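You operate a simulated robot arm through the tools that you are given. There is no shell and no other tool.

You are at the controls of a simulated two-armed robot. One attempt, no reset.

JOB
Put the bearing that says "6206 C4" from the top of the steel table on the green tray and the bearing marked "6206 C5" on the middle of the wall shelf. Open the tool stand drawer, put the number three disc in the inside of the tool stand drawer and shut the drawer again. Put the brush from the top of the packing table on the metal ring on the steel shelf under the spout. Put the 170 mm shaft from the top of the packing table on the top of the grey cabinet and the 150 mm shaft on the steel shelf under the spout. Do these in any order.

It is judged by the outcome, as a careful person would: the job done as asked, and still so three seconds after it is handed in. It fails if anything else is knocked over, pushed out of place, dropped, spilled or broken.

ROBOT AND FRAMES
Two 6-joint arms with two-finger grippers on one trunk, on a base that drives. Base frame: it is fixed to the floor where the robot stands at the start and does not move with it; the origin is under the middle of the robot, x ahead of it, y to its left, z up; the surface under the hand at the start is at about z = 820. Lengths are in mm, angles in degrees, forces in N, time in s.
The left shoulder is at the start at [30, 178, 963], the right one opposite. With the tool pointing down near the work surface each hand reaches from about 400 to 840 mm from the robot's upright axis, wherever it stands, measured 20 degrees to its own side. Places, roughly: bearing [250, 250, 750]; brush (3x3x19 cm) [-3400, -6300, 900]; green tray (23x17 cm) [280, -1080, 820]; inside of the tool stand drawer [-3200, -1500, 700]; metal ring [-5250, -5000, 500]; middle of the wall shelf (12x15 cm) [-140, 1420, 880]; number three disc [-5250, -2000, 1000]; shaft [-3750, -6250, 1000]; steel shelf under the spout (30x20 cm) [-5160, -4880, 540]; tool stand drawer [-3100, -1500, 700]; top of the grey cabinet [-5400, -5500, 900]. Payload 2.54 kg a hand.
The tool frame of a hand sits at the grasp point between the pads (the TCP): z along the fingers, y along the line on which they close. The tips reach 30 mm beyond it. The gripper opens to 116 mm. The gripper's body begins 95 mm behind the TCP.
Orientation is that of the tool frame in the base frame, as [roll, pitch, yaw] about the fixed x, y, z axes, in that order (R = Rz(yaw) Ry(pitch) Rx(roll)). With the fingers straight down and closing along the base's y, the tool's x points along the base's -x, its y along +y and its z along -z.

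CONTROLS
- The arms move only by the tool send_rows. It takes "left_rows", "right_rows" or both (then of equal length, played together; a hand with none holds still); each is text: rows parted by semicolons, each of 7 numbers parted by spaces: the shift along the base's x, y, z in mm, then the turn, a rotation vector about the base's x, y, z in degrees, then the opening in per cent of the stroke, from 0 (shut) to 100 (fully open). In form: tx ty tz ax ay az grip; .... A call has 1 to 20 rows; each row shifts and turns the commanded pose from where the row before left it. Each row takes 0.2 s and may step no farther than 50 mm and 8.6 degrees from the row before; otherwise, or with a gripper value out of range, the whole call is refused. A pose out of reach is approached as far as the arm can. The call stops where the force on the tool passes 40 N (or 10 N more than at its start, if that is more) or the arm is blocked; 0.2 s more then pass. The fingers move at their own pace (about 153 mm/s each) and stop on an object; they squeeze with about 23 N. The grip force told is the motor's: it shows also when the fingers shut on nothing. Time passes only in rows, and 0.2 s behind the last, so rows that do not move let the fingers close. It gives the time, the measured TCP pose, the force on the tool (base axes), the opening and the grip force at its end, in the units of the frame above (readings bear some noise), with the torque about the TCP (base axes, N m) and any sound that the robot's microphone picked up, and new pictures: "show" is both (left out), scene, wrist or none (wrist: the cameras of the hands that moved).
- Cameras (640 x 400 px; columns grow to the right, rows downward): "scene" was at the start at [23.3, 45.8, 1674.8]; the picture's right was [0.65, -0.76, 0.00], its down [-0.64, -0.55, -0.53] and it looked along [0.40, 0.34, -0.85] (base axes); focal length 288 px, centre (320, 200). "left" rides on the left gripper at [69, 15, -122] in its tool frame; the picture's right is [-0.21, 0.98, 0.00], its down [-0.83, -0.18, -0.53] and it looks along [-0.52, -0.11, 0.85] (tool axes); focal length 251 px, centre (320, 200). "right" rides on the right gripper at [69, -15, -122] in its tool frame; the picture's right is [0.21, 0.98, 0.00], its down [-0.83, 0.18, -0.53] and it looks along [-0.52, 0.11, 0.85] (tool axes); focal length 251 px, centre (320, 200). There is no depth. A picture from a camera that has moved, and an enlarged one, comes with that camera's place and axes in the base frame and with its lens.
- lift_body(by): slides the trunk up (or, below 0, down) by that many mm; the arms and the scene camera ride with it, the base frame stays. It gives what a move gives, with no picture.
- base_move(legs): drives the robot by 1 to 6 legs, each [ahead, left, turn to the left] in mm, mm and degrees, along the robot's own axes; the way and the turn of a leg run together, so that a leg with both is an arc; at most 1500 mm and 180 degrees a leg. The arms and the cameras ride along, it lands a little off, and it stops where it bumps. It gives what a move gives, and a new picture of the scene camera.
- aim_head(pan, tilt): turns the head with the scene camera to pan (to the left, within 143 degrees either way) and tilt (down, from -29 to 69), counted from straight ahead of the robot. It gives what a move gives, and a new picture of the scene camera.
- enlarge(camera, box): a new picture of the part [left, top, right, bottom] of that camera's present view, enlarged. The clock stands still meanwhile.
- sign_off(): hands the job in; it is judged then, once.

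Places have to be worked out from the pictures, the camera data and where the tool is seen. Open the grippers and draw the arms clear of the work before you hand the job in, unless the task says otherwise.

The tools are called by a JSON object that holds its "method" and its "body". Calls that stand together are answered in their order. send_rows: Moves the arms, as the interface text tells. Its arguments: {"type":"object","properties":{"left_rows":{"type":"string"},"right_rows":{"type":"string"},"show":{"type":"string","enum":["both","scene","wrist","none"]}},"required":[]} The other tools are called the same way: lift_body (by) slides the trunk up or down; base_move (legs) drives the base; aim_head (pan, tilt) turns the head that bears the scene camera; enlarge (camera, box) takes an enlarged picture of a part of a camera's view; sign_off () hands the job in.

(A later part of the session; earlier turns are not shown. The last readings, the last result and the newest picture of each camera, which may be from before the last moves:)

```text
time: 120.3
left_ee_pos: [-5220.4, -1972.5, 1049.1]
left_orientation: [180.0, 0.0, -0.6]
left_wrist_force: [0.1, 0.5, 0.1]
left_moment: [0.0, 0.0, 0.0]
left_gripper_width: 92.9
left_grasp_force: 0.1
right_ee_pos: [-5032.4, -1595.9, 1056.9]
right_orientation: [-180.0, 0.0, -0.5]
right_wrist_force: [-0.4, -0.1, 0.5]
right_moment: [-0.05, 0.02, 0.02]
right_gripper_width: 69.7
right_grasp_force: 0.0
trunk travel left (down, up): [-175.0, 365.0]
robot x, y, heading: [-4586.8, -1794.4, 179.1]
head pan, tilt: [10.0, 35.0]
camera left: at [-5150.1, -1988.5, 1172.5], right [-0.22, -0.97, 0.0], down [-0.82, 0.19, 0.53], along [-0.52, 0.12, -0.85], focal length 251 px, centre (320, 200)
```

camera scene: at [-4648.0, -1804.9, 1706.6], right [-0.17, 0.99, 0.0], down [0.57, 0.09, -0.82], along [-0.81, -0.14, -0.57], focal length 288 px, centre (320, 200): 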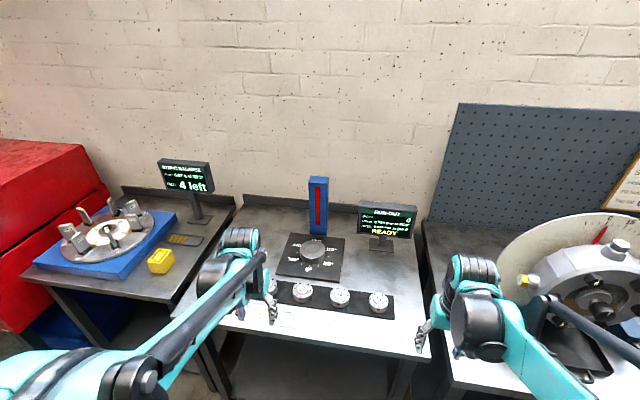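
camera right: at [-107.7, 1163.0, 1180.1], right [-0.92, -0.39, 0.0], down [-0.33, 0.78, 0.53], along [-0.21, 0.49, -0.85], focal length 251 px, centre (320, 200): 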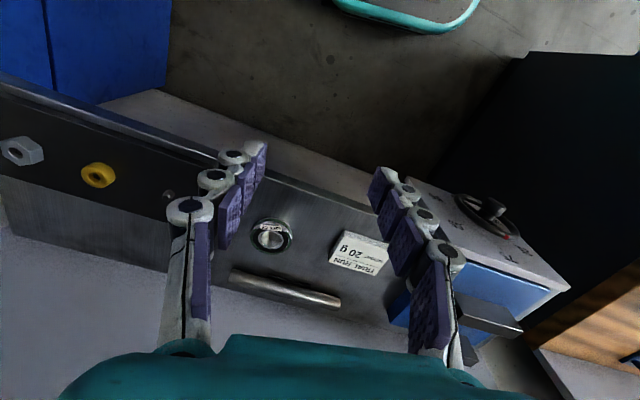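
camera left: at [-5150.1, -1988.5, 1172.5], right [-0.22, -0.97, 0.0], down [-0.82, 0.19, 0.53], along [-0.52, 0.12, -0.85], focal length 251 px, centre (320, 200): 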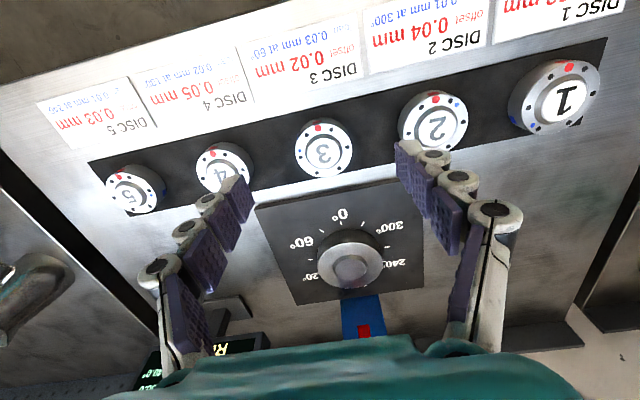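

Triangulating gives disc 3's top at about [−5257, −1968, 898]. I move over it and go down to z ≈ 950 for another check.

{"method": "send_rows", "body": {"left_rows": "-37 4 -20 0 0 0 80; 0 0 -40 0 0 0 80; 0 0 -39 0 0 0 80; 0 0 0 0 0 0 80", "show": "wrist"}}

```text
time: 121.3
left_ee_pos: [-5255.3, -1968.7, 949.5]
left_orientation: [-180.0, 0.2, -0.4]
left_wrist_force: [0.1, -0.3, -0.4]
left_moment: [0.01, 0.05, 0.02]
left_gripper_width: 92.7
left_grasp_force: 0.0
right_ee_pos: [-5031.7, -1596.0, 1055.8]
right_orientation: [-180.0, 0.0, -0.5]
right_wrist_force: [0.9, 0.6, -1.0]
right_moment: [0.04, -0.01, 0.01]
right_gripper_width: 69.6
right_grasp_force: 0.0
trunk travel left (down, up): [-175.0, 365.0]
robot x, y, heading: [-4588.8, -1790.9, 179.4]
head pan, tilt: [10.0, 35.0]
camera left: at [-5186.6, -1983.6, 1073.0], right [-0.22, -0.97, 0.0], down [-0.82, 0.19, 0.53], along [-0.52, 0.12, -0.85], focal length 251 px, centre (320, 200)
```

left: 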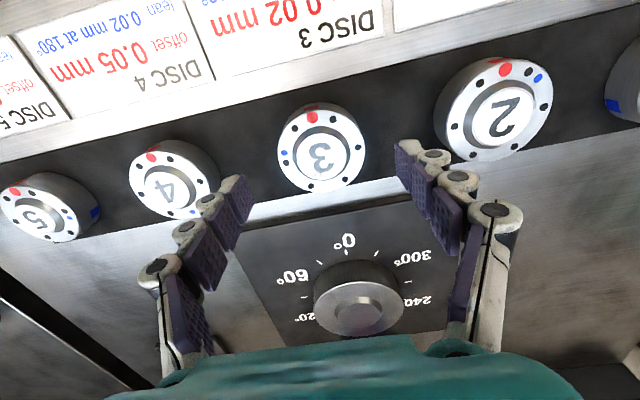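

Disc 3 is centred between the fingers with ~34 mm clearance to its neighbours (disc at about x −5252). I go down to grip height.

{"method": "send_rows", "body": {"left_rows": "3 0 -15 0 0 0 80; 0 0 -12 0 0 0 80; 0 0 -8 0 0 0 80; 0 0 0 0 0 0 80", "show": "wrist"}}

```text
time: 122.3
left_ee_pos: [-5253.3, -1969.3, 914.3]
left_orientation: [-180.0, -0.1, -0.5]
left_wrist_force: [0.7, -0.7, -0.4]
left_moment: [-0.04, -0.01, -0.01]
left_gripper_width: 93.2
left_grasp_force: 0.2
right_ee_pos: [-5032.2, -1594.9, 1056.9]
right_orientation: [180.0, 0.1, -0.5]
right_wrist_force: [1.0, -0.3, 0.3]
right_moment: [-0.01, 0.02, -0.02]
right_gripper_width: 69.7
right_grasp_force: 0.2
trunk travel left (down, up): [-175.0, 365.0]
robot x, y, heading: [-4589.8, -1788.8, 179.5]
head pan, tilt: [10.0, 35.0]
camera left: at [-5183.7, -1984.0, 1037.9], right [-0.22, -0.97, 0.0], down [-0.82, 0.19, 0.53], along [-0.52, 0.12, -0.85], focal length 251 px, centre (320, 200)
```

left: 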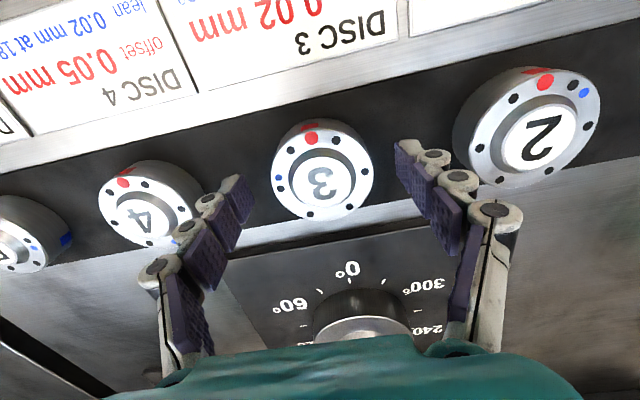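

Tips are only about 11 mm below the disc top. I go a little lower carefully before closing.

{"method": "send_rows", "body": {"left_rows": "0 0 -2 0 0 0 80; 0 0 -2 0 0 0 80; 0 0 -1 0 0 0 80; 0 0 0 0 0 0 80", "show": "none"}}

```text
time: 123.3
left_ee_pos: [-5253.4, -1969.1, 908.1]
left_orientation: [180.0, 0.0, -0.5]
left_wrist_force: [0.0, 0.2, 0.3]
left_moment: [0.03, 0.03, 0.01]
left_gripper_width: 92.8
left_grasp_force: 0.0
right_ee_pos: [-5033.1, -1596.0, 1056.1]
right_orientation: [180.0, 0.0, -0.5]
right_wrist_force: [-0.2, 1.1, 0.0]
right_moment: [-0.03, 0.0, -0.01]
right_gripper_width: 69.6
right_grasp_force: 0.1
trunk travel left (down, up): [-175.0, 365.0]
robot x, y, heading: [-4592.4, -1791.0, 179.5]
head pan, tilt: [10.0, 35.0]
```

No contact with the rack. I close on disc 3.

{"method": "send_rows", "body": {"left_rows": "0 0 0 0 0 0 0; 0 0 0 0 0 0 0; 0 0 0 0 0 0 0; 0 0 0 0 0 0 0", "show": "wrist"}}

```text
time: 124.3
left_ee_pos: [-5253.7, -1970.0, 909.1]
left_orientation: [179.9, -0.1, -0.4]
left_wrist_force: [0.1, 1.5, 3.6]
left_moment: [0.27, 0.05, 0.02]
left_gripper_width: 67.2
left_grasp_force: 23.7
right_ee_pos: [-5032.6, -1595.6, 1056.0]
right_orientation: [180.0, 0.0, -0.5]
right_wrist_force: [1.2, -0.7, 0.5]
right_moment: [0.01, -0.04, 0.01]
right_gripper_width: 69.5
right_grasp_force: 0.0
trunk travel left (down, up): [-175.0, 365.0]
robot x, y, heading: [-4590.2, -1789.6, 179.6]
head pan, tilt: [10.0, 35.0]
camera left: at [-5183.9, -1984.4, 1032.5], right [-0.22, -0.97, 0.0], down [-0.82, 0.19, 0.53], along [-0.52, 0.12, -0.85], focal length 251 px, centre (320, 200)
```

left: 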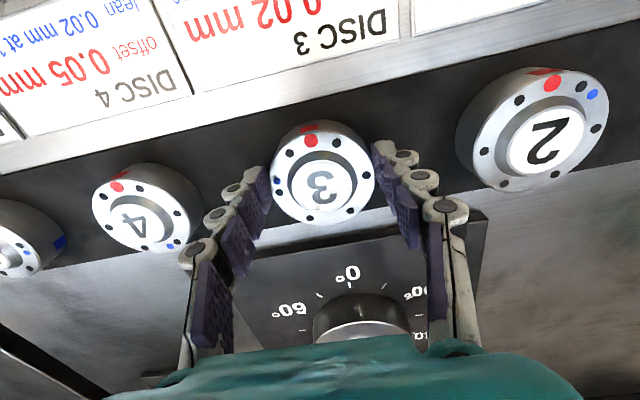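

Gripped at 67 mm with 23.7 N. I lift straight up and verify.

{"method": "send_rows", "body": {"left_rows": "0 0 10 0 0 0 0; 0 0 20 0 0 0 0; 0 0 35 0 0 0 0; 0 0 45 0 0 0 0; 0 0 45 0 0 0 0; 0 0 0 0 0 0 0", "show": "both"}}

```text
time: 125.7
left_ee_pos: [-5255.8, -1968.8, 1059.8]
left_orientation: [-180.0, 0.0, -0.5]
left_wrist_force: [0.8, 0.3, -2.6]
left_moment: [0.03, -0.03, 0.01]
left_gripper_width: 67.1
left_grasp_force: 23.1
right_ee_pos: [-5033.9, -1595.6, 1056.6]
right_orientation: [180.0, -0.1, -0.5]
right_wrist_force: [0.6, 0.1, -0.3]
right_moment: [0.02, -0.02, 0.03]
right_gripper_width: 69.7
right_grasp_force: 0.1
trunk travel left (down, up): [-175.0, 365.0]
robot x, y, heading: [-4593.2, -1790.5, 179.3]
head pan, tilt: [10.0, 35.0]
camera scene: at [-4647.4, -1805.2, 1706.6], right [-0.17, 0.99, 0.0], down [0.57, 0.09, -0.82], along [-0.81, -0.14, -0.57], focal length 288 px, centre (320, 200)
camera left: at [-5186.0, -1984.5, 1184.4], right [-0.22, -0.97, 0.0], down [-0.82, 0.19, 0.53], along [-0.52, 0.12, -0.85], focal length 251 px, centre (320, 200)
```

scene: 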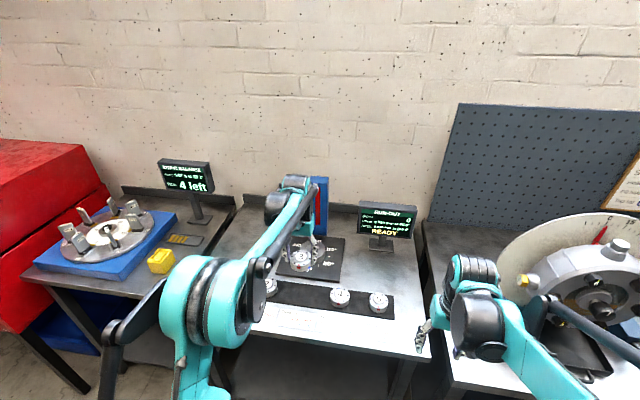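
left: 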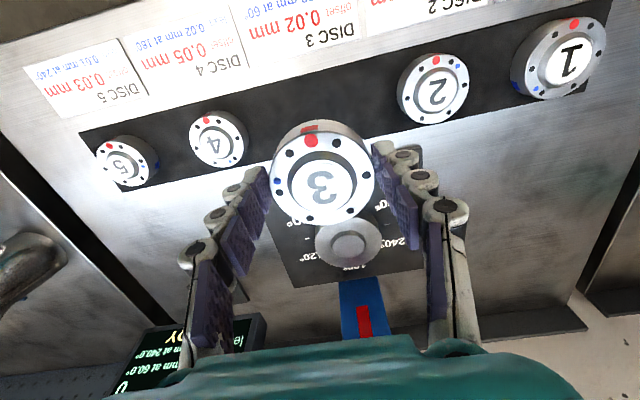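

Disc 3 is held firmly with its neighbours undisturbed. I retract it from the bench, then back out and drive round to the front of the tool stand.

{"method": "send_rows", "body": {"left_rows": "45 -12 0 0 0 0 0; 45 -12 0 0 0 0 0; 45 -12 0 0 0 0 0; 45 -12 0 0 0 0 0; 15 -12 0 0 0 0 0; 0 0 0 0 0 0 0", "show": "none"}}

{"method": "base_move", "body": {"legs": [[-230, 0, 0], [0, -1240, 0], [-1200, 0, 0], [-960, 0, 0]]}}

{"method": "aim_head", "body": {"pan": 40, "tilt": 35}}

```text
time: 127.1
left_ee_pos: [-5057.4, -2031.4, 1064.8]
left_orientation: [179.9, 0.0, -0.4]
left_wrist_force: [0.7, 0.4, -2.2]
left_moment: [-0.01, -0.02, -0.01]
left_gripper_width: 67.0
left_grasp_force: 22.5
right_ee_pos: [-5032.6, -1594.4, 1056.6]
right_orientation: [-180.0, 0.1, -0.5]
right_wrist_force: [0.3, -0.4, 0.4]
right_moment: [-0.03, 0.01, 0.0]
right_gripper_width: 69.6
right_grasp_force: 0.0
trunk travel left (down, up): [-175.0, 365.0]
robot x, y, heading: [-4592.5, -1792.7, 179.4]
head pan, tilt: [10.0, 35.0]
```

```text
time: 144.9
left_ee_pos: [-2674.0, -809.8, 1063.9]
left_orientation: [180.0, 0.0, -1.4]
left_wrist_force: [-0.2, 0.3, -3.2]
left_moment: [-0.02, -0.03, -0.01]
left_gripper_width: 66.8
left_grasp_force: 22.7
right_ee_pos: [-2641.7, -372.6, 1057.7]
right_orientation: [-180.0, 0.0, -1.3]
right_wrist_force: [-0.2, 1.1, -0.1]
right_moment: [-0.01, 0.01, -0.01]
right_gripper_width: 69.8
right_grasp_force: 0.1
trunk travel left (down, up): [-175.0, 365.0]
robot x, y, heading: [-2204.1, -574.2, 178.6]
head pan, tilt: [10.0, 35.0]
camera scene: at [-2259.3, -589.4, 1706.7], right [-0.15, 0.99, 0.0], down [0.57, 0.09, -0.82], along [-0.81, -0.12, -0.57], focal length 288 px, centre (320, 200)
```

scene: 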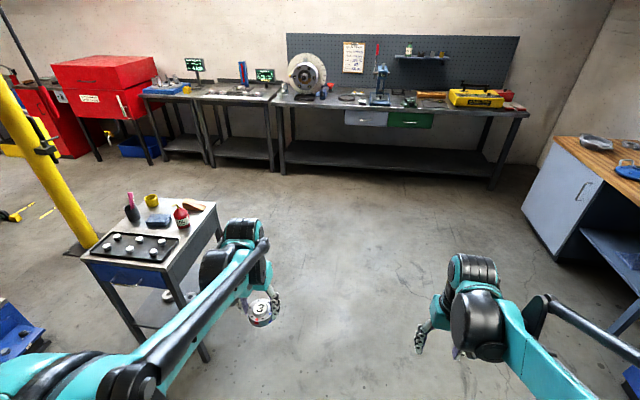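

```text
time: 145.9
left_ee_pos: [-2674.5, -808.4, 1064.8]
left_orientation: [-179.9, -0.1, -1.4]
left_wrist_force: [0.8, 0.9, -2.4]
left_moment: [0.0, 0.01, 0.03]
left_gripper_width: 67.1
left_grasp_force: 22.8
right_ee_pos: [-2641.8, -373.7, 1056.1]
right_orientation: [-180.0, 0.0, -1.5]
right_wrist_force: [-0.7, -0.4, 0.9]
right_moment: [-0.02, -0.01, 0.0]
right_gripper_width: 69.7
right_grasp_force: 0.0
trunk travel left (down, up): [-175.0, 365.0]
robot x, y, heading: [-2202.8, -572.3, 178.5]
head pan, tilt: [40.0, 35.0]
camera scene: at [-2241.6, -631.2, 1706.7], right [-0.62, 0.78, 0.0], down [0.45, 0.36, -0.82], along [-0.64, -0.51, -0.57], focal length 288 px, centre (320, 200)
```

scene: 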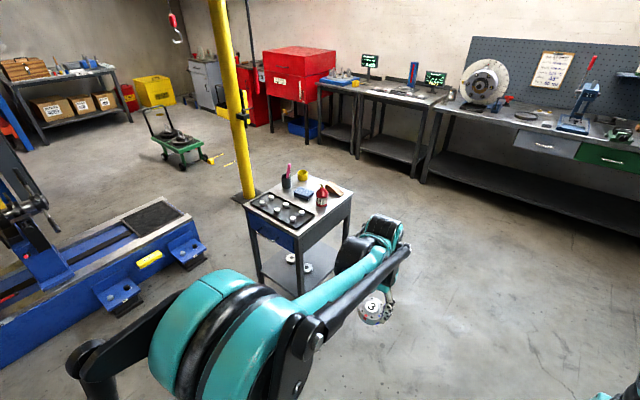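

The stand's front edge is near x ≈ −2950, spanning roughly y −1720…−1310. I strafe left to line up in front of it, staying well back.

{"method": "base_move", "body": {"legs": [[-80, 945, 0], [0, 0, 1.4]]}}

{"method": "aim_head", "body": {"pan": 0, "tilt": 45}}

```text
time: 151.3
left_ee_pos: [-2611.1, -1788.9, 1064.0]
left_orientation: [-180.0, 0.0, 0.1]
left_wrist_force: [0.3, 0.4, -2.4]
left_moment: [-0.02, -0.02, -0.02]
left_gripper_width: 67.0
left_grasp_force: 23.6
right_ee_pos: [-2591.2, -1351.8, 1056.5]
right_orientation: [-180.0, 0.0, -0.1]
right_wrist_force: [0.7, 0.0, 0.1]
right_moment: [0.01, -0.03, 0.02]
right_gripper_width: 69.7
right_grasp_force: 0.1
trunk travel left (down, up): [-175.0, 365.0]
robot x, y, heading: [-2139.8, -1548.1, -180.1]
head pan, tilt: [40.0, 35.0]
camera scene: at [-2183.1, -1599.6, 1706.7], right [-0.64, 0.77, 0.0], down [0.44, 0.37, -0.82], along [-0.63, -0.53, -0.57], focal length 288 px, centre (320, 200)
```

scene: 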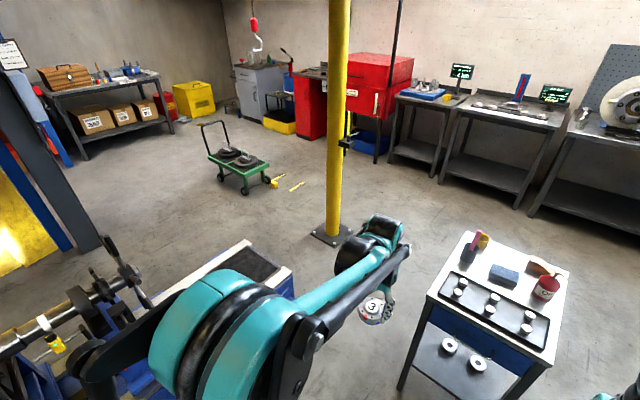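

```text
time: 152.4
left_ee_pos: [-2611.5, -1788.2, 1064.4]
left_orientation: [180.0, 0.0, 0.0]
left_wrist_force: [-0.4, 0.1, -1.7]
left_moment: [-0.01, -0.02, 0.02]
left_gripper_width: 67.3
left_grasp_force: 22.9
right_ee_pos: [-2591.7, -1351.8, 1056.6]
right_orientation: [-180.0, 0.0, 0.0]
right_wrist_force: [0.4, 0.4, 0.7]
right_moment: [-0.03, 0.0, -0.03]
right_gripper_width: 69.3
right_grasp_force: 0.1
trunk travel left (down, up): [-175.0, 365.0]
robot x, y, heading: [-2146.5, -1544.8, -179.8]
head pan, tilt: [0.0, 45.0]
camera scene: at [-2197.0, -1543.0, 1691.9], right [0.0, 1.0, 0.0], down [0.71, 0.0, -0.71], along [-0.71, 0.0, -0.71], focal length 288 px, centre (320, 200)
```

scene: 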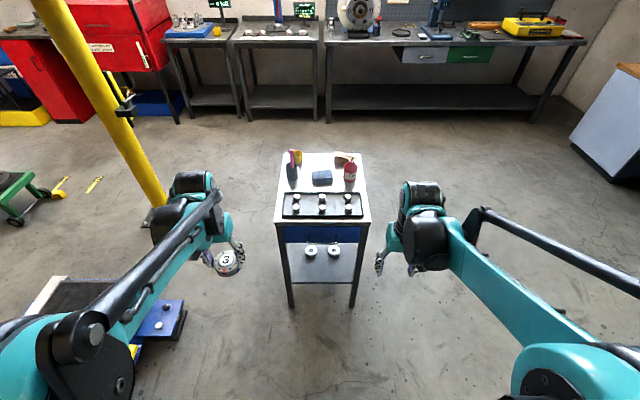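

The stand's top is at about z 785 with the front at x ≈ −2975, centred on y ≈ −1531. I zoom on the drawer front and handle.

{"method": "enlarge", "body": {"camera": "scene", "box": [260, 180, 390, 290]}}

{"method": "lift_body", "body": {"by": -170}}

{"method": "aim_head", "body": {"pan": 0, "tilt": 40}}

{"method": "enlarge", "body": {"camera": "scene", "box": [250, 150, 400, 260]}}

```text
3.64 times, centred on (325, 235) of scene
camera zoom: at [-2197.0, -1543.0, 1691.9], right [0.0, 1.0, 0.0], down [0.71, 0.0, -0.71], along [-0.71, 0.0, -0.71], focal length 1048 px, centre (302, 73)
```

zoom: 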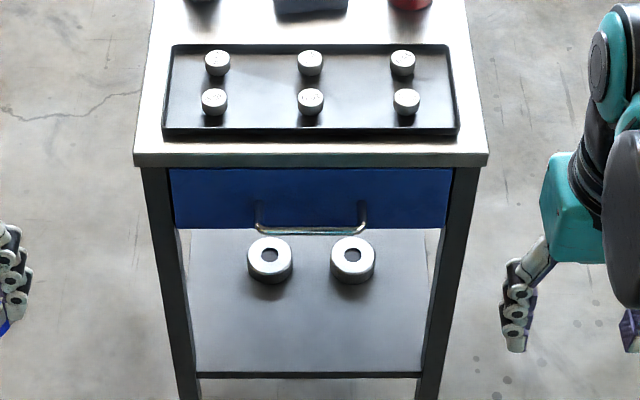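

```text
time: 154.3
left_ee_pos: [-2611.8, -1788.1, 893.9]
left_orientation: [180.0, 0.1, 0.1]
left_wrist_force: [-0.2, -0.1, -2.6]
left_moment: [0.0, -0.03, 0.01]
left_gripper_width: 67.1
left_grasp_force: 22.8
right_ee_pos: [-2589.7, -1352.6, 886.7]
right_orientation: [-180.0, 0.0, 0.0]
right_wrist_force: [-0.1, 1.4, 0.5]
right_moment: [0.03, 0.01, 0.01]
right_gripper_width: 69.7
right_grasp_force: 0.1
trunk travel left (down, up): [-5.0, 535.0]
robot x, y, heading: [-2149.3, -1541.8, -180.3]
head pan, tilt: [0.0, 45.0]
```

```text
time: 154.9
left_ee_pos: [-2612.3, -1788.2, 894.4]
left_orientation: [-180.0, 0.1, 0.0]
left_wrist_force: [-0.6, -0.8, -1.7]
left_moment: [-0.01, 0.0, 0.05]
left_gripper_width: 67.1
left_grasp_force: 23.0
right_ee_pos: [-2592.3, -1351.6, 886.5]
right_orientation: [-179.9, -0.1, 0.0]
right_wrist_force: [0.6, -0.5, 0.5]
right_moment: [0.02, -0.01, 0.01]
right_gripper_width: 69.4
right_grasp_force: 0.0
trunk travel left (down, up): [-5.0, 535.0]
robot x, y, heading: [-2144.3, -1546.9, -180.0]
head pan, tilt: [0.0, 40.0]
camera scene: at [-2200.6, -1542.9, 1529.1], right [0.0, 1.0, 0.0], down [0.64, 0.0, -0.77], along [-0.77, 0.0, -0.64], focal length 288 px, centre (320, 200)
```

scene: 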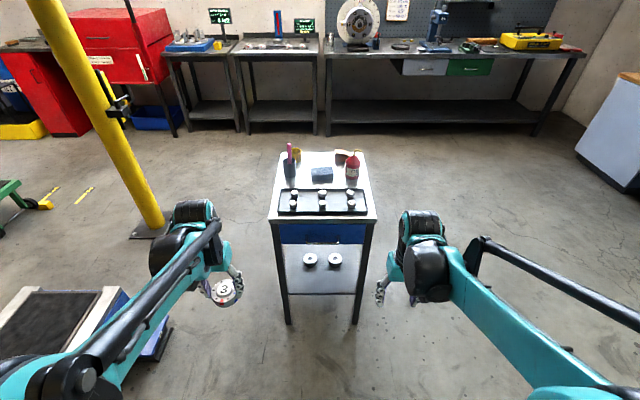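

```text
3.64 times, centred on (325, 205) of scene
camera zoom: at [-2200.6, -1542.9, 1529.1], right [0.0, 1.0, 0.0], down [0.64, 0.0, -0.77], along [-0.77, 0.0, -0.64], focal length 1048 px, centre (302, 182)
```

zoom: 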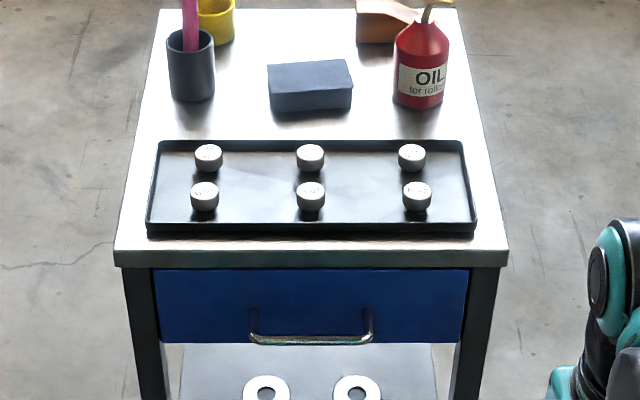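

Triangulation puts the handle bar at about [−2923, −1533, 710], 125 mm long, standing ~40 mm off the drawer front. I back the base 200 mm, then swing the right hand to point forward at handle height.

{"method": "base_move", "body": {"legs": [[-200, 0, 0]]}}

{"method": "send_rows", "body": {"right_rows": "-30 -16 -16 0 8.2 0 60; -30 -16 -16 0 8.2 0 60; -30 -16 -16 0 8.2 0 60; -30 -16 -16 0 8.2 0 60; -30 -16 -16 0 8.2 0 60; -30 -16 -16 0 8.2 0 60; -30 -16 -16 0 8.2 0 60; -30 -16 -16 0 8.2 0 60; -30 -16 -16 0 8.2 0 60; -30 -16 -16 0 8.2 0 60; -30 -16 -16 0 8 0 60; 0 0 0 0 0 0 60", "show": "both"}}

```text
time: 156.6
left_ee_pos: [-2404.1, -1789.4, 895.4]
left_orientation: [-179.9, 0.0, 0.0]
left_wrist_force: [0.5, 0.4, -2.6]
left_moment: [0.01, 0.01, 0.01]
left_gripper_width: 67.1
left_grasp_force: 22.5
right_ee_pos: [-2384.2, -1351.4, 885.9]
right_orientation: [180.0, 0.1, 0.0]
right_wrist_force: [0.5, -0.5, 0.0]
right_moment: [-0.01, 0.04, -0.01]
right_gripper_width: 69.6
right_grasp_force: 0.0
trunk travel left (down, up): [-5.0, 535.0]
robot x, y, heading: [-1941.6, -1546.4, -180.2]
head pan, tilt: [0.0, 40.0]
camera scene: at [-1993.0, -1542.8, 1529.2], right [0.0, 1.0, 0.0], down [0.64, 0.0, -0.77], along [-0.77, 0.0, -0.64], focal length 288 px, centre (320, 200)
```

scene: 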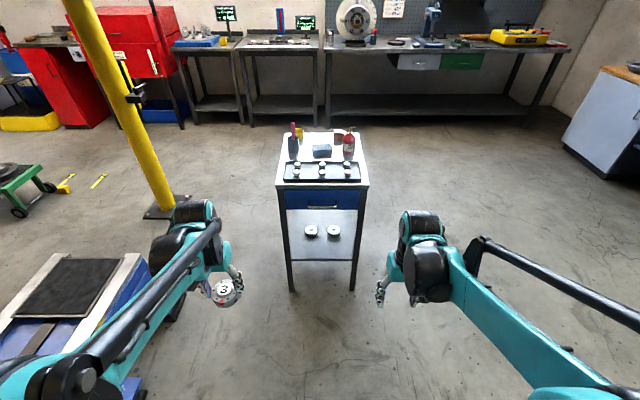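

```text
time: 159.2
left_ee_pos: [-2405.0, -1788.8, 893.5]
left_orientation: [180.0, 0.0, 0.1]
left_wrist_force: [-0.8, -0.7, -2.5]
left_moment: [0.01, -0.01, 0.01]
left_gripper_width: 66.9
left_grasp_force: 23.3
right_ee_pos: [-2726.5, -1533.3, 717.3]
right_orientation: [152.5, 89.9, -27.4]
right_wrist_force: [0.2, -0.2, 0.3]
right_moment: [0.03, 0.01, -0.01]
right_gripper_width: 69.5
right_grasp_force: 0.0
right hand out of reach, approached as far as the arm can: row 8, 9
trunk travel left (down, up): [-5.0, 535.0]
robot x, y, heading: [-1938.2, -1543.0, -180.3]
head pan, tilt: [0.0, 40.0]
camera scene: at [-1994.3, -1542.9, 1529.2], right [0.0, 1.0, 0.0], down [0.64, 0.0, -0.77], along [-0.77, 0.0, -0.64], focal length 288 px, centre (320, 200)
camera right: at [-2605.4, -1517.8, 648.9], right [0.0, -0.98, -0.21], down [0.53, -0.18, 0.83], along [-0.85, -0.12, 0.52], focal length 251 px, centre (320, 200)
```

scene: 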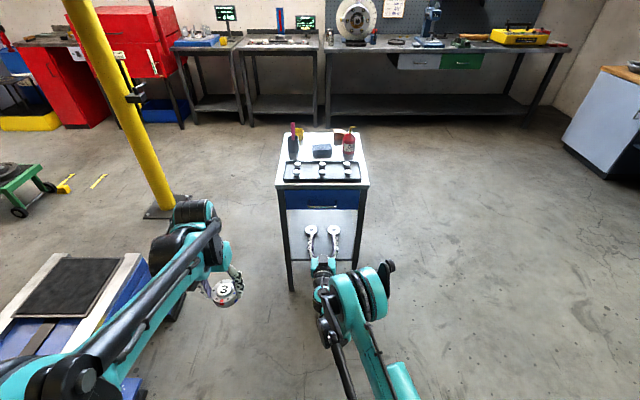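
right: 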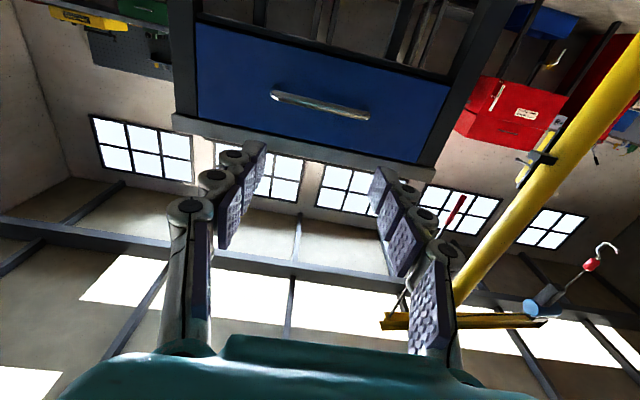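

The hand points forward with the handle bar confirmed at z ≈ 709, y ≈ −1533. Now I roll the gripper 90° so it closes vertically on the bar.

{"method": "send_rows", "body": {"right_rows": "0 0 0 8.2 0 0 60; 0 0 0 8.2 0 0 60; 0 0 0 8.2 0 0 60; 0 0 0 8.2 0 0 60; 0 0 0 8.2 0 0 60; 0 0 0 8.2 0 0 60; 0 0 0 8.2 0 0 60; 0 0 0 8.2 0 0 60; 0 0 0 8.2 0 0 60; 0 0 0 8.2 0 0 60; 0 0 0 8 0 0 60; 0 0 0 0 0 0 60", "show": "both"}}

```text
time: 161.8
left_ee_pos: [-2406.3, -1788.6, 894.7]
left_orientation: [-179.9, 0.0, 0.0]
left_wrist_force: [-0.1, 0.9, -2.0]
left_moment: [0.0, -0.03, -0.03]
left_gripper_width: 67.2
left_grasp_force: 22.3
right_ee_pos: [-2727.1, -1531.9, 718.0]
right_orientation: [-90.0, -0.1, 90.0]
right_wrist_force: [-0.1, 0.9, 0.2]
right_moment: [-0.03, -0.03, 0.04]
right_gripper_width: 69.8
right_grasp_force: 0.2
trunk travel left (down, up): [-5.0, 535.0]
robot x, y, heading: [-1941.3, -1540.4, -180.1]
head pan, tilt: [0.0, 40.0]
camera scene: at [-1994.5, -1542.9, 1529.1], right [0.0, 1.0, 0.0], down [0.64, 0.0, -0.77], along [-0.77, 0.0, -0.64], focal length 288 px, centre (320, 200)
camera right: at [-2605.1, -1462.0, 734.3], right [0.0, 0.22, -0.98], down [0.53, -0.83, -0.18], along [-0.85, -0.52, -0.12], focal length 251 px, centre (320, 200)
```

scene: 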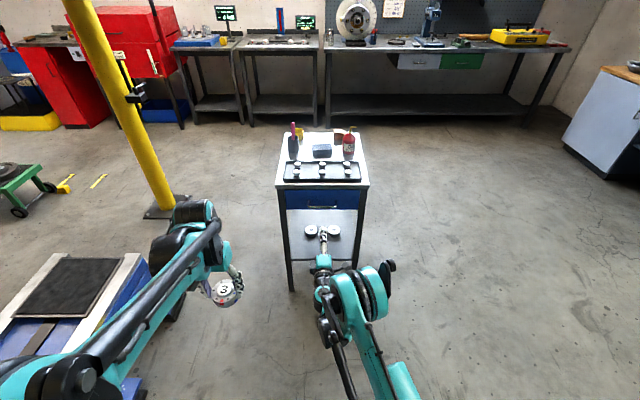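
right: 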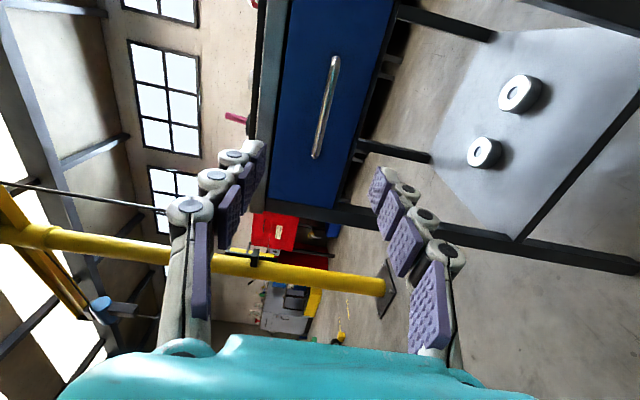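

Gripper closes vertically now; the bar is at z ≈ 710 and the hand at 718. I lower 8 mm and advance so the bar lies between the pads.

{"method": "send_rows", "body": {"right_rows": "-20 0 -8 0 0 0 60; -40 0 0 0 0 0 60; -40 0 0 0 0 0 60; -40 0 0 0 0 0 60; -30 0 0 0 0 0 60; -18 0 0 0 0 0 60; 0 0 0 0 0 0 60", "show": "both"}}

```text
time: 163.4
left_ee_pos: [-2405.1, -1789.1, 895.3]
left_orientation: [180.0, 0.0, 0.0]
left_wrist_force: [-0.1, 0.5, -2.0]
left_moment: [0.0, -0.03, 0.02]
left_gripper_width: 67.0
left_grasp_force: 22.6
right_ee_pos: [-2873.5, -1521.0, 759.1]
right_orientation: [-90.2, 0.0, 89.9]
right_wrist_force: [0.1, 0.0, 0.1]
right_moment: [0.01, -0.02, -0.01]
right_gripper_width: 70.1
right_grasp_force: 0.0
right hand out of reach, approached as far as the arm can: row 3, 4, 5, 6
trunk travel left (down, up): [-5.0, 535.0]
robot x, y, heading: [-1937.0, -1545.2, -180.1]
head pan, tilt: [0.0, 40.0]
camera scene: at [-1994.5, -1542.9, 1529.1], right [0.0, 1.0, 0.0], down [0.64, 0.0, -0.77], along [-0.77, 0.0, -0.64], focal length 288 px, centre (320, 200)
camera right: at [-2753.4, -1451.8, 776.2], right [0.0, 0.22, -0.98], down [0.53, -0.83, -0.18], along [-0.85, -0.52, -0.12], focal length 251 px, centre (320, 200)
```

scene: 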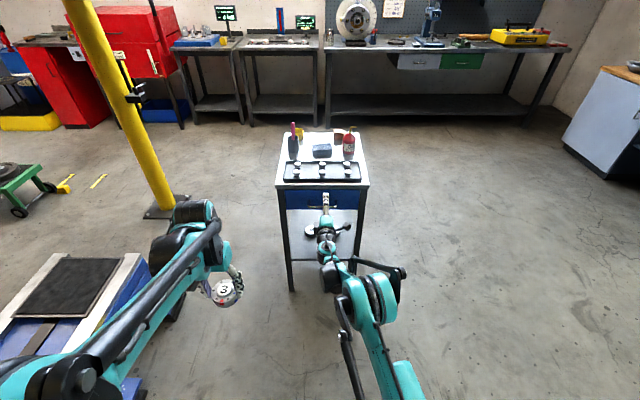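
right: 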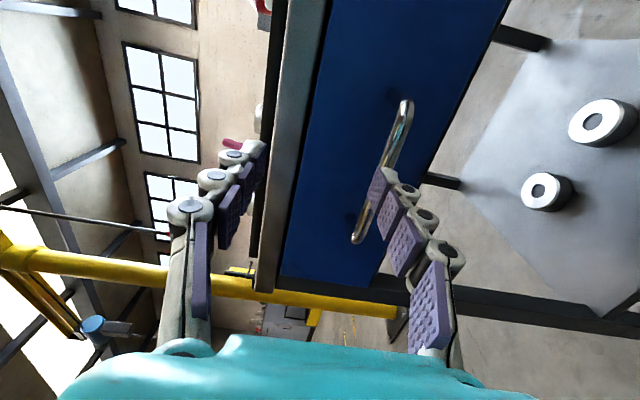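

That is past the arm's reach from here. I bring the hand back and down to handle height, then drive the base 120 mm nearer.

{"method": "send_rows", "body": {"right_rows": "40 -5 -10 0 0 0 60; 35 -5 -20 0 0 0 60; 25 0 -20 0 0 0 60; 0 0 0 0 0 0 60", "show": "none"}}

{"method": "base_move", "body": {"legs": [[120, 0, 0]]}}

{"method": "send_rows", "body": {"right_rows": "0 0 0 0 0 0 60", "show": "wrist"}}

```text
time: 164.4
left_ee_pos: [-2405.9, -1788.7, 894.2]
left_orientation: [-180.0, -0.1, 0.0]
left_wrist_force: [0.1, 0.2, -2.5]
left_moment: [0.02, 0.02, -0.01]
left_gripper_width: 67.1
left_grasp_force: 23.1
right_ee_pos: [-2773.1, -1533.0, 709.7]
right_orientation: [-90.0, 0.1, 90.0]
right_wrist_force: [-0.2, -0.4, 0.6]
right_moment: [0.0, 0.02, 0.02]
right_gripper_width: 69.5
right_grasp_force: 0.2
trunk travel left (down, up): [-5.0, 535.0]
robot x, y, heading: [-1937.5, -1544.8, -180.0]
head pan, tilt: [0.0, 40.0]
```

```text
time: 165.6
left_ee_pos: [-2525.1, -1789.3, 893.9]
left_orientation: [180.0, 0.0, 0.1]
left_wrist_force: [-0.6, -0.3, -3.6]
left_moment: [0.03, -0.04, 0.02]
left_gripper_width: 67.2
left_grasp_force: 23.3
right_ee_pos: [-2893.6, -1534.1, 708.3]
right_orientation: [-90.1, 0.0, 90.2]
right_wrist_force: [0.3, 0.4, -0.7]
right_moment: [0.02, 0.02, -0.01]
right_gripper_width: 69.5
right_grasp_force: 0.1
trunk travel left (down, up): [-5.0, 535.0]
robot x, y, heading: [-2062.0, -1544.7, -179.7]
head pan, tilt: [0.0, 40.0]
camera scene: at [-2116.0, -1543.2, 1529.0], right [0.0, 1.0, 0.0], down [0.64, 0.0, -0.77], along [-0.77, 0.0, -0.64], focal length 288 px, centre (320, 200)
```

scene: 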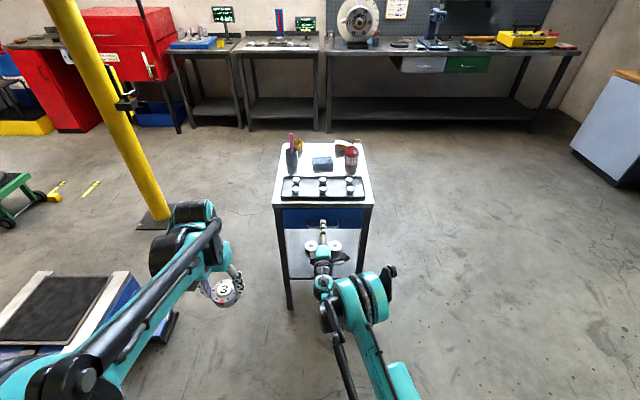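

```text
time: 166.0
left_ee_pos: [-2526.0, -1789.1, 894.4]
left_orientation: [180.0, 0.0, 0.1]
left_wrist_force: [-0.1, 0.0, -2.4]
left_moment: [-0.01, 0.0, 0.0]
left_gripper_width: 67.0
left_grasp_force: 22.9
right_ee_pos: [-2893.8, -1533.8, 709.4]
right_orientation: [-90.0, 0.1, 90.1]
right_wrist_force: [0.2, 0.2, -0.2]
right_moment: [0.0, 0.01, -0.04]
right_gripper_width: 69.7
right_grasp_force: 0.1
trunk travel left (down, up): [-5.0, 535.0]
robot x, y, heading: [-2056.8, -1544.5, -179.6]
head pan, tilt: [0.0, 40.0]
camera right: at [-2772.4, -1464.7, 725.3], right [0.0, 0.22, -0.98], down [0.54, -0.82, -0.18], along [-0.84, -0.52, -0.11], focal length 251 px, centre (320, 200)
```

right: 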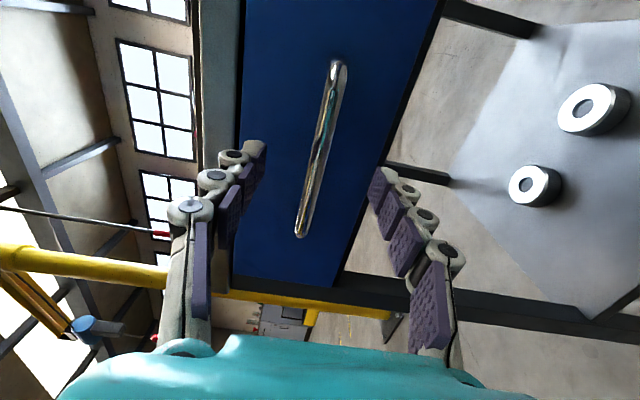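

The bar sits squarely between the fingers about 30 mm ahead (x ≈ −2926, z ≈ 713). I advance 28 mm and raise 3 mm.

{"method": "send_rows", "body": {"right_rows": "-14 0 3 0 0 0 60; -12 0 0 0 0 0 60; 0 0 0 0 0 0 60", "show": "wrist"}}

```text
time: 166.8
left_ee_pos: [-2525.3, -1788.5, 894.1]
left_orientation: [-179.9, 0.0, 0.1]
left_wrist_force: [-1.0, 0.4, -2.5]
left_moment: [0.0, -0.03, 0.02]
left_gripper_width: 67.2
left_grasp_force: 23.2
right_ee_pos: [-2920.7, -1534.3, 712.3]
right_orientation: [-90.0, 0.0, 90.1]
right_wrist_force: [0.1, -0.9, -0.5]
right_moment: [-0.03, 0.01, -0.02]
right_gripper_width: 69.4
right_grasp_force: 0.0
trunk travel left (down, up): [-5.0, 535.0]
robot x, y, heading: [-2059.4, -1544.7, -179.9]
head pan, tilt: [0.0, 40.0]
camera right: at [-2798.7, -1465.3, 728.4], right [0.0, 0.22, -0.98], down [0.54, -0.82, -0.18], along [-0.84, -0.52, -0.11], focal length 251 px, centre (320, 200)
```

right: 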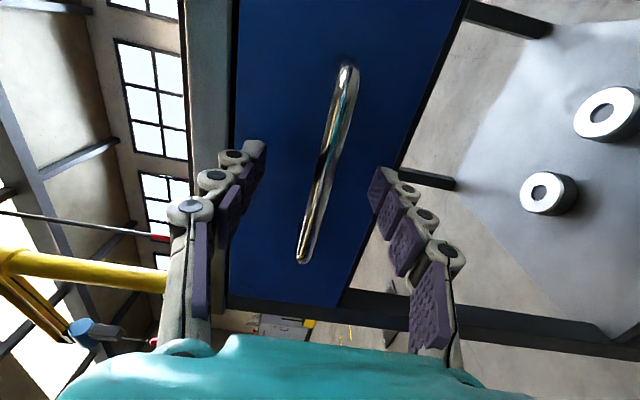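

The bar lies between the pads near the TCP. I close the right hand on it.

{"method": "send_rows", "body": {"right_rows": "0 0 0 0 0 0 0; 0 0 0 0 0 0 0; 0 0 0 0 0 0 0; 0 0 0 0 0 0 0", "show": "wrist"}}

```text
time: 167.8
left_ee_pos: [-2525.7, -1790.5, 892.9]
left_orientation: [-180.0, 0.0, 0.1]
left_wrist_force: [0.4, 0.5, -2.3]
left_moment: [-0.02, -0.01, 0.0]
left_gripper_width: 67.1
left_grasp_force: 22.9
right_ee_pos: [-2920.3, -1535.0, 711.9]
right_orientation: [-90.0, 0.1, 90.1]
right_wrist_force: [0.4, -0.4, -2.4]
right_moment: [-0.1, 0.01, -0.09]
right_gripper_width: 9.1
right_grasp_force: 36.7
trunk travel left (down, up): [-5.0, 535.0]
robot x, y, heading: [-2061.3, -1542.5, -179.9]
head pan, tilt: [0.0, 40.0]
camera right: at [-2798.7, -1465.3, 728.1], right [0.0, 0.22, -0.98], down [0.54, -0.82, -0.18], along [-0.84, -0.52, -0.12], focal length 251 px, centre (320, 200)
```

right: 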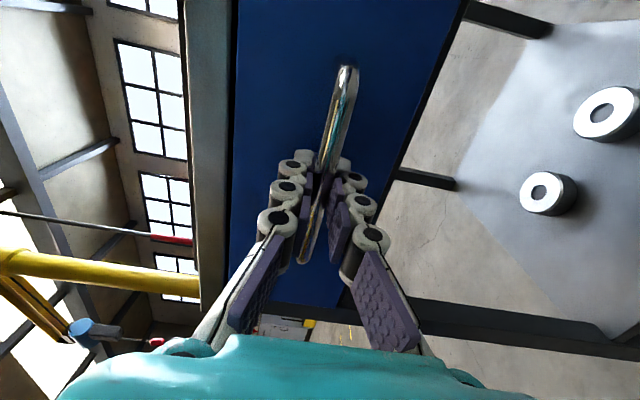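

Bar gripped (9 mm). I pull the drawer straight out along +x in moderate steps.

{"method": "send_rows", "body": {"right_rows": "5 0 0 0 0 0 0; 10 0 0 0 0 0 0; 15 0 0 0 0 0 0; 15 0 0 0 0 0 0; 15 0 0 0 0 0 0; 0 0 0 0 0 0 0", "show": "both"}}

```text
time: 169.2
left_ee_pos: [-2525.0, -1789.9, 893.1]
left_orientation: [180.0, 0.0, 0.2]
left_wrist_force: [0.1, 0.0, -2.4]
left_moment: [-0.01, 0.0, -0.02]
left_gripper_width: 67.1
left_grasp_force: 22.7
right_ee_pos: [-2859.8, -1535.4, 710.7]
right_orientation: [-89.9, 0.0, 90.2]
right_wrist_force: [1.1, -3.0, -3.6]
right_moment: [0.09, -0.02, 0.19]
right_gripper_width: 8.6
right_grasp_force: 37.0
trunk travel left (down, up): [-5.0, 535.0]
robot x, y, heading: [-2059.8, -1539.2, -180.1]
head pan, tilt: [0.0, 40.0]
camera scene: at [-2115.0, -1543.6, 1529.1], right [0.0, 1.0, 0.0], down [0.64, 0.0, -0.77], along [-0.77, 0.0, -0.64], focal length 288 px, centre (320, 200)
camera right: at [-2738.2, -1465.1, 728.2], right [0.0, 0.22, -0.98], down [0.54, -0.82, -0.18], along [-0.84, -0.52, -0.12], focal length 251 px, centre (320, 200)
```

scene: 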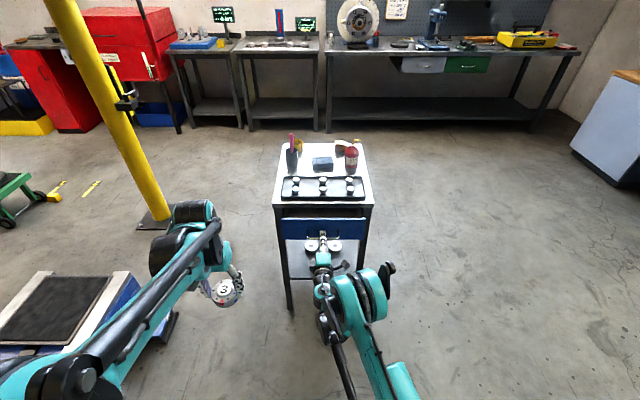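
right: 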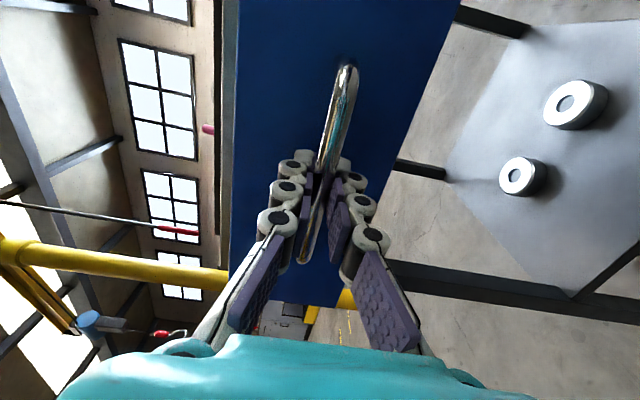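

The drawer slides freely, 60 mm so far. I keep pulling to about 200 mm.

{"method": "send_rows", "body": {"right_rows": "20 0 0 0 0 0 0; 20 0 0 0 0 0 0; 20 0 0 0 0 0 0; 20 0 0 0 0 0 0; 20 0 0 0 0 0 0; 20 0 0 0 0 0 0; 20 0 0 0 0 0 0; 0 0 0 0 0 0 0", "show": "both"}}

```text
time: 170.0
left_ee_pos: [-2527.5, -1788.7, 891.9]
left_orientation: [-180.0, -0.2, 0.1]
left_wrist_force: [0.0, -0.8, -2.2]
left_moment: [0.0, -0.01, 0.01]
left_gripper_width: 67.2
left_grasp_force: 22.8
right_ee_pos: [-2826.0, -1535.1, 711.8]
right_orientation: [-90.3, 0.2, 89.4]
right_wrist_force: [0.4, 2.3, -31.1]
right_moment: [0.08, 0.03, 0.05]
right_gripper_width: 9.2
right_grasp_force: 36.7
right hand out of reach, approached as far as the arm can: row 2, 3, 4
trunk travel left (down, up): [-5.0, 535.0]
robot x, y, heading: [-2058.1, -1541.0, -179.5]
head pan, tilt: [0.0, 40.0]
stopped in row 4 (right hand): the force on the tool passed its limit at 48 N (the readings are from after the stop); the commanded pose is now the measured one
camera scene: at [-2118.2, -1542.9, 1528.6], right [0.0, 1.0, 0.0], down [0.65, 0.0, -0.76], along [-0.76, 0.0, -0.65], focal length 288 px, centre (320, 200)
camera right: at [-2704.7, -1466.7, 728.5], right [0.01, 0.21, -0.98], down [0.53, -0.83, -0.18], along [-0.85, -0.51, -0.12], focal length 251 px, centre (320, 200)
```

scene: 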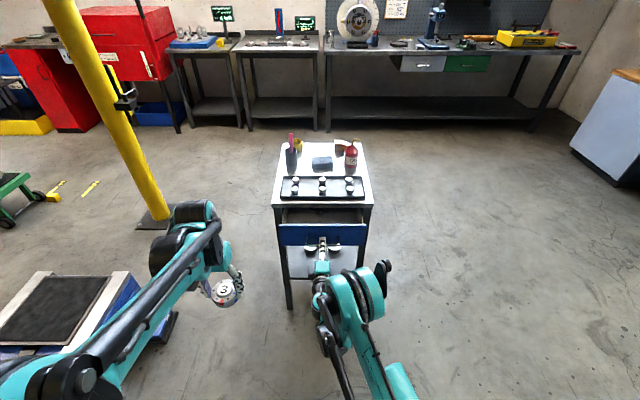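
right: 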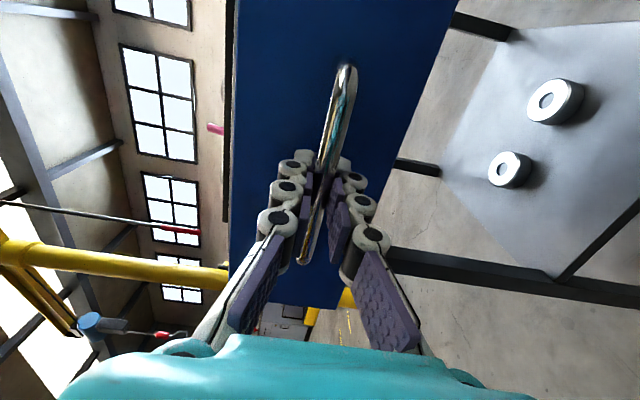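

The arm ran out of room for pulling and pressed upward a little; the drawer is open ~95 mm. I settle the hand and then draw the rest by backing the base gently.

{"method": "send_rows", "body": {"right_rows": "0 0 0 0 0 0 0; 0 0 0 0 0 0 0", "show": "none"}}

```text
time: 170.8
left_ee_pos: [-2527.5, -1788.4, 891.8]
left_orientation: [-180.0, -0.1, 0.1]
left_wrist_force: [-0.6, 0.6, -2.6]
left_moment: [-0.01, -0.02, 0.0]
left_gripper_width: 67.0
left_grasp_force: 23.0
right_ee_pos: [-2826.7, -1534.9, 712.0]
right_orientation: [-90.4, 0.2, 89.4]
right_wrist_force: [0.6, 0.4, -28.0]
right_moment: [0.44, 0.05, -0.03]
right_gripper_width: 8.8
right_grasp_force: 36.7
trunk travel left (down, up): [-5.0, 535.0]
robot x, y, heading: [-2058.5, -1545.2, -180.1]
head pan, tilt: [0.0, 40.0]
stopped in row 2 (right hand): the force on the tool passed its limit at 41 N (the readings are from after the stop); the commanded pose is now the measured one
```

There is still about 28 N of vertical strain in the grip; I relax it by lowering slightly and easing back toward the reachable side.

{"method": "send_rows", "body": {"right_rows": "-3 0 -1 0 0 0 0; -2 0 -1 0 0 0 0; 0 0 0 0 0 0 0", "show": "none"}}

```text
time: 171.6
left_ee_pos: [-2526.5, -1787.9, 892.5]
left_orientation: [-180.0, -0.1, 0.1]
left_wrist_force: [-0.1, 0.0, -2.5]
left_moment: [0.05, -0.02, -0.01]
left_gripper_width: 67.0
left_grasp_force: 23.4
right_ee_pos: [-2830.6, -1534.3, 712.3]
right_orientation: [-90.2, 0.2, 89.5]
right_wrist_force: [-0.1, -3.1, -15.1]
right_moment: [-0.07, -0.05, -0.14]
right_gripper_width: 9.2
right_grasp_force: 36.9
trunk travel left (down, up): [-5.0, 535.0]
robot x, y, heading: [-2058.0, -1541.8, -179.5]
head pan, tilt: [0.0, 40.0]
```

{"method": "send_rows", "body": {"right_rows": "0 0 -1 0 0 0 0; 0 0 0 0 0 0 0", "show": "none"}}

```text
time: 172.2
left_ee_pos: [-2525.6, -1788.3, 893.8]
left_orientation: [-180.0, 0.1, 0.1]
left_wrist_force: [0.1, 0.1, -1.7]
left_moment: [-0.04, -0.01, -0.02]
left_gripper_width: 67.2
left_grasp_force: 22.6
right_ee_pos: [-2830.2, -1535.1, 711.7]
right_orientation: [-90.2, 0.1, 89.3]
right_wrist_force: [-1.4, -3.9, 2.2]
right_moment: [-0.08, 0.01, 0.53]
right_gripper_width: 8.9
right_grasp_force: 36.4
trunk travel left (down, up): [-5.0, 535.0]
robot x, y, heading: [-2061.3, -1540.8, -179.7]
head pan, tilt: [0.0, 40.0]
```

Strain is gone. I back the base in two short steps to draw the drawer further open.

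{"method": "base_move", "body": {"legs": [[-60, 0, 0]]}}

```text
time: 173.2
left_ee_pos: [-2464.5, -1788.7, 895.1]
left_orientation: [-180.0, -0.1, 0.0]
left_wrist_force: [-0.8, 0.2, -1.7]
left_moment: [-0.03, -0.02, -0.01]
left_gripper_width: 66.8
left_grasp_force: 23.6
right_ee_pos: [-2768.8, -1534.8, 711.9]
right_orientation: [-90.2, 0.2, 89.4]
right_wrist_force: [-0.2, -3.6, 5.8]
right_moment: [0.15, 0.01, -0.05]
right_gripper_width: 8.9
right_grasp_force: 36.8
trunk travel left (down, up): [-5.0, 535.0]
robot x, y, heading: [-1999.5, -1544.3, -180.4]
head pan, tilt: [0.0, 40.0]
camera scene: at [-2054.2, -1543.1, 1529.2], right [0.0, 1.0, 0.0], down [0.64, 0.0, -0.77], along [-0.77, 0.0, -0.64], focal length 288 px, centre (320, 200)
```

scene: 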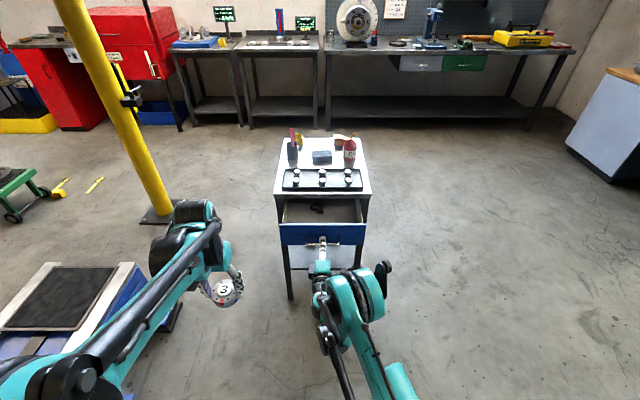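

The drawer is open about 150 mm and I see something dark inside it. I open it another 50 mm.

{"method": "base_move", "body": {"legs": [[-50, 0, 0]]}}

{"method": "enlarge", "body": {"camera": "scene", "box": [250, 130, 400, 260]}}

```text
time: 174.1
left_ee_pos: [-2415.5, -1787.2, 894.1]
left_orientation: [-179.8, 0.1, 0.2]
left_wrist_force: [-0.6, -0.9, -2.2]
left_moment: [0.0, 0.0, 0.02]
left_gripper_width: 66.9
left_grasp_force: 22.8
right_ee_pos: [-2718.4, -1535.5, 712.9]
right_orientation: [-90.1, 0.2, 89.5]
right_wrist_force: [-0.1, -2.0, 4.9]
right_moment: [0.16, 0.0, 0.06]
right_gripper_width: 8.7
right_grasp_force: 36.2
trunk travel left (down, up): [-5.0, 535.0]
robot x, y, heading: [-1947.6, -1542.7, -179.9]
head pan, tilt: [0.0, 40.0]
camera scene: at [-2003.6, -1542.8, 1529.2], right [0.0, 1.0, 0.0], down [0.64, 0.0, -0.77], along [-0.77, 0.0, -0.64], focal length 288 px, centre (320, 200)
```

scene: 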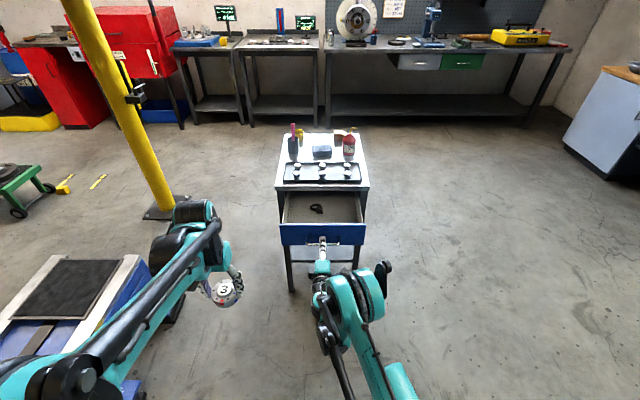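

```text
3.08 times, centred on (325, 195) of scene
camera zoom: at [-2003.6, -1542.8, 1529.2], right [0.0, 1.0, 0.0], down [0.64, 0.0, -0.77], along [-0.77, 0.0, -0.64], focal length 887 px, centre (305, 215)
```

zoom: 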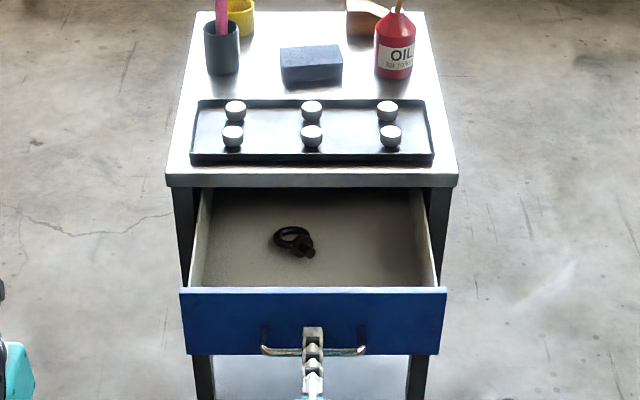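

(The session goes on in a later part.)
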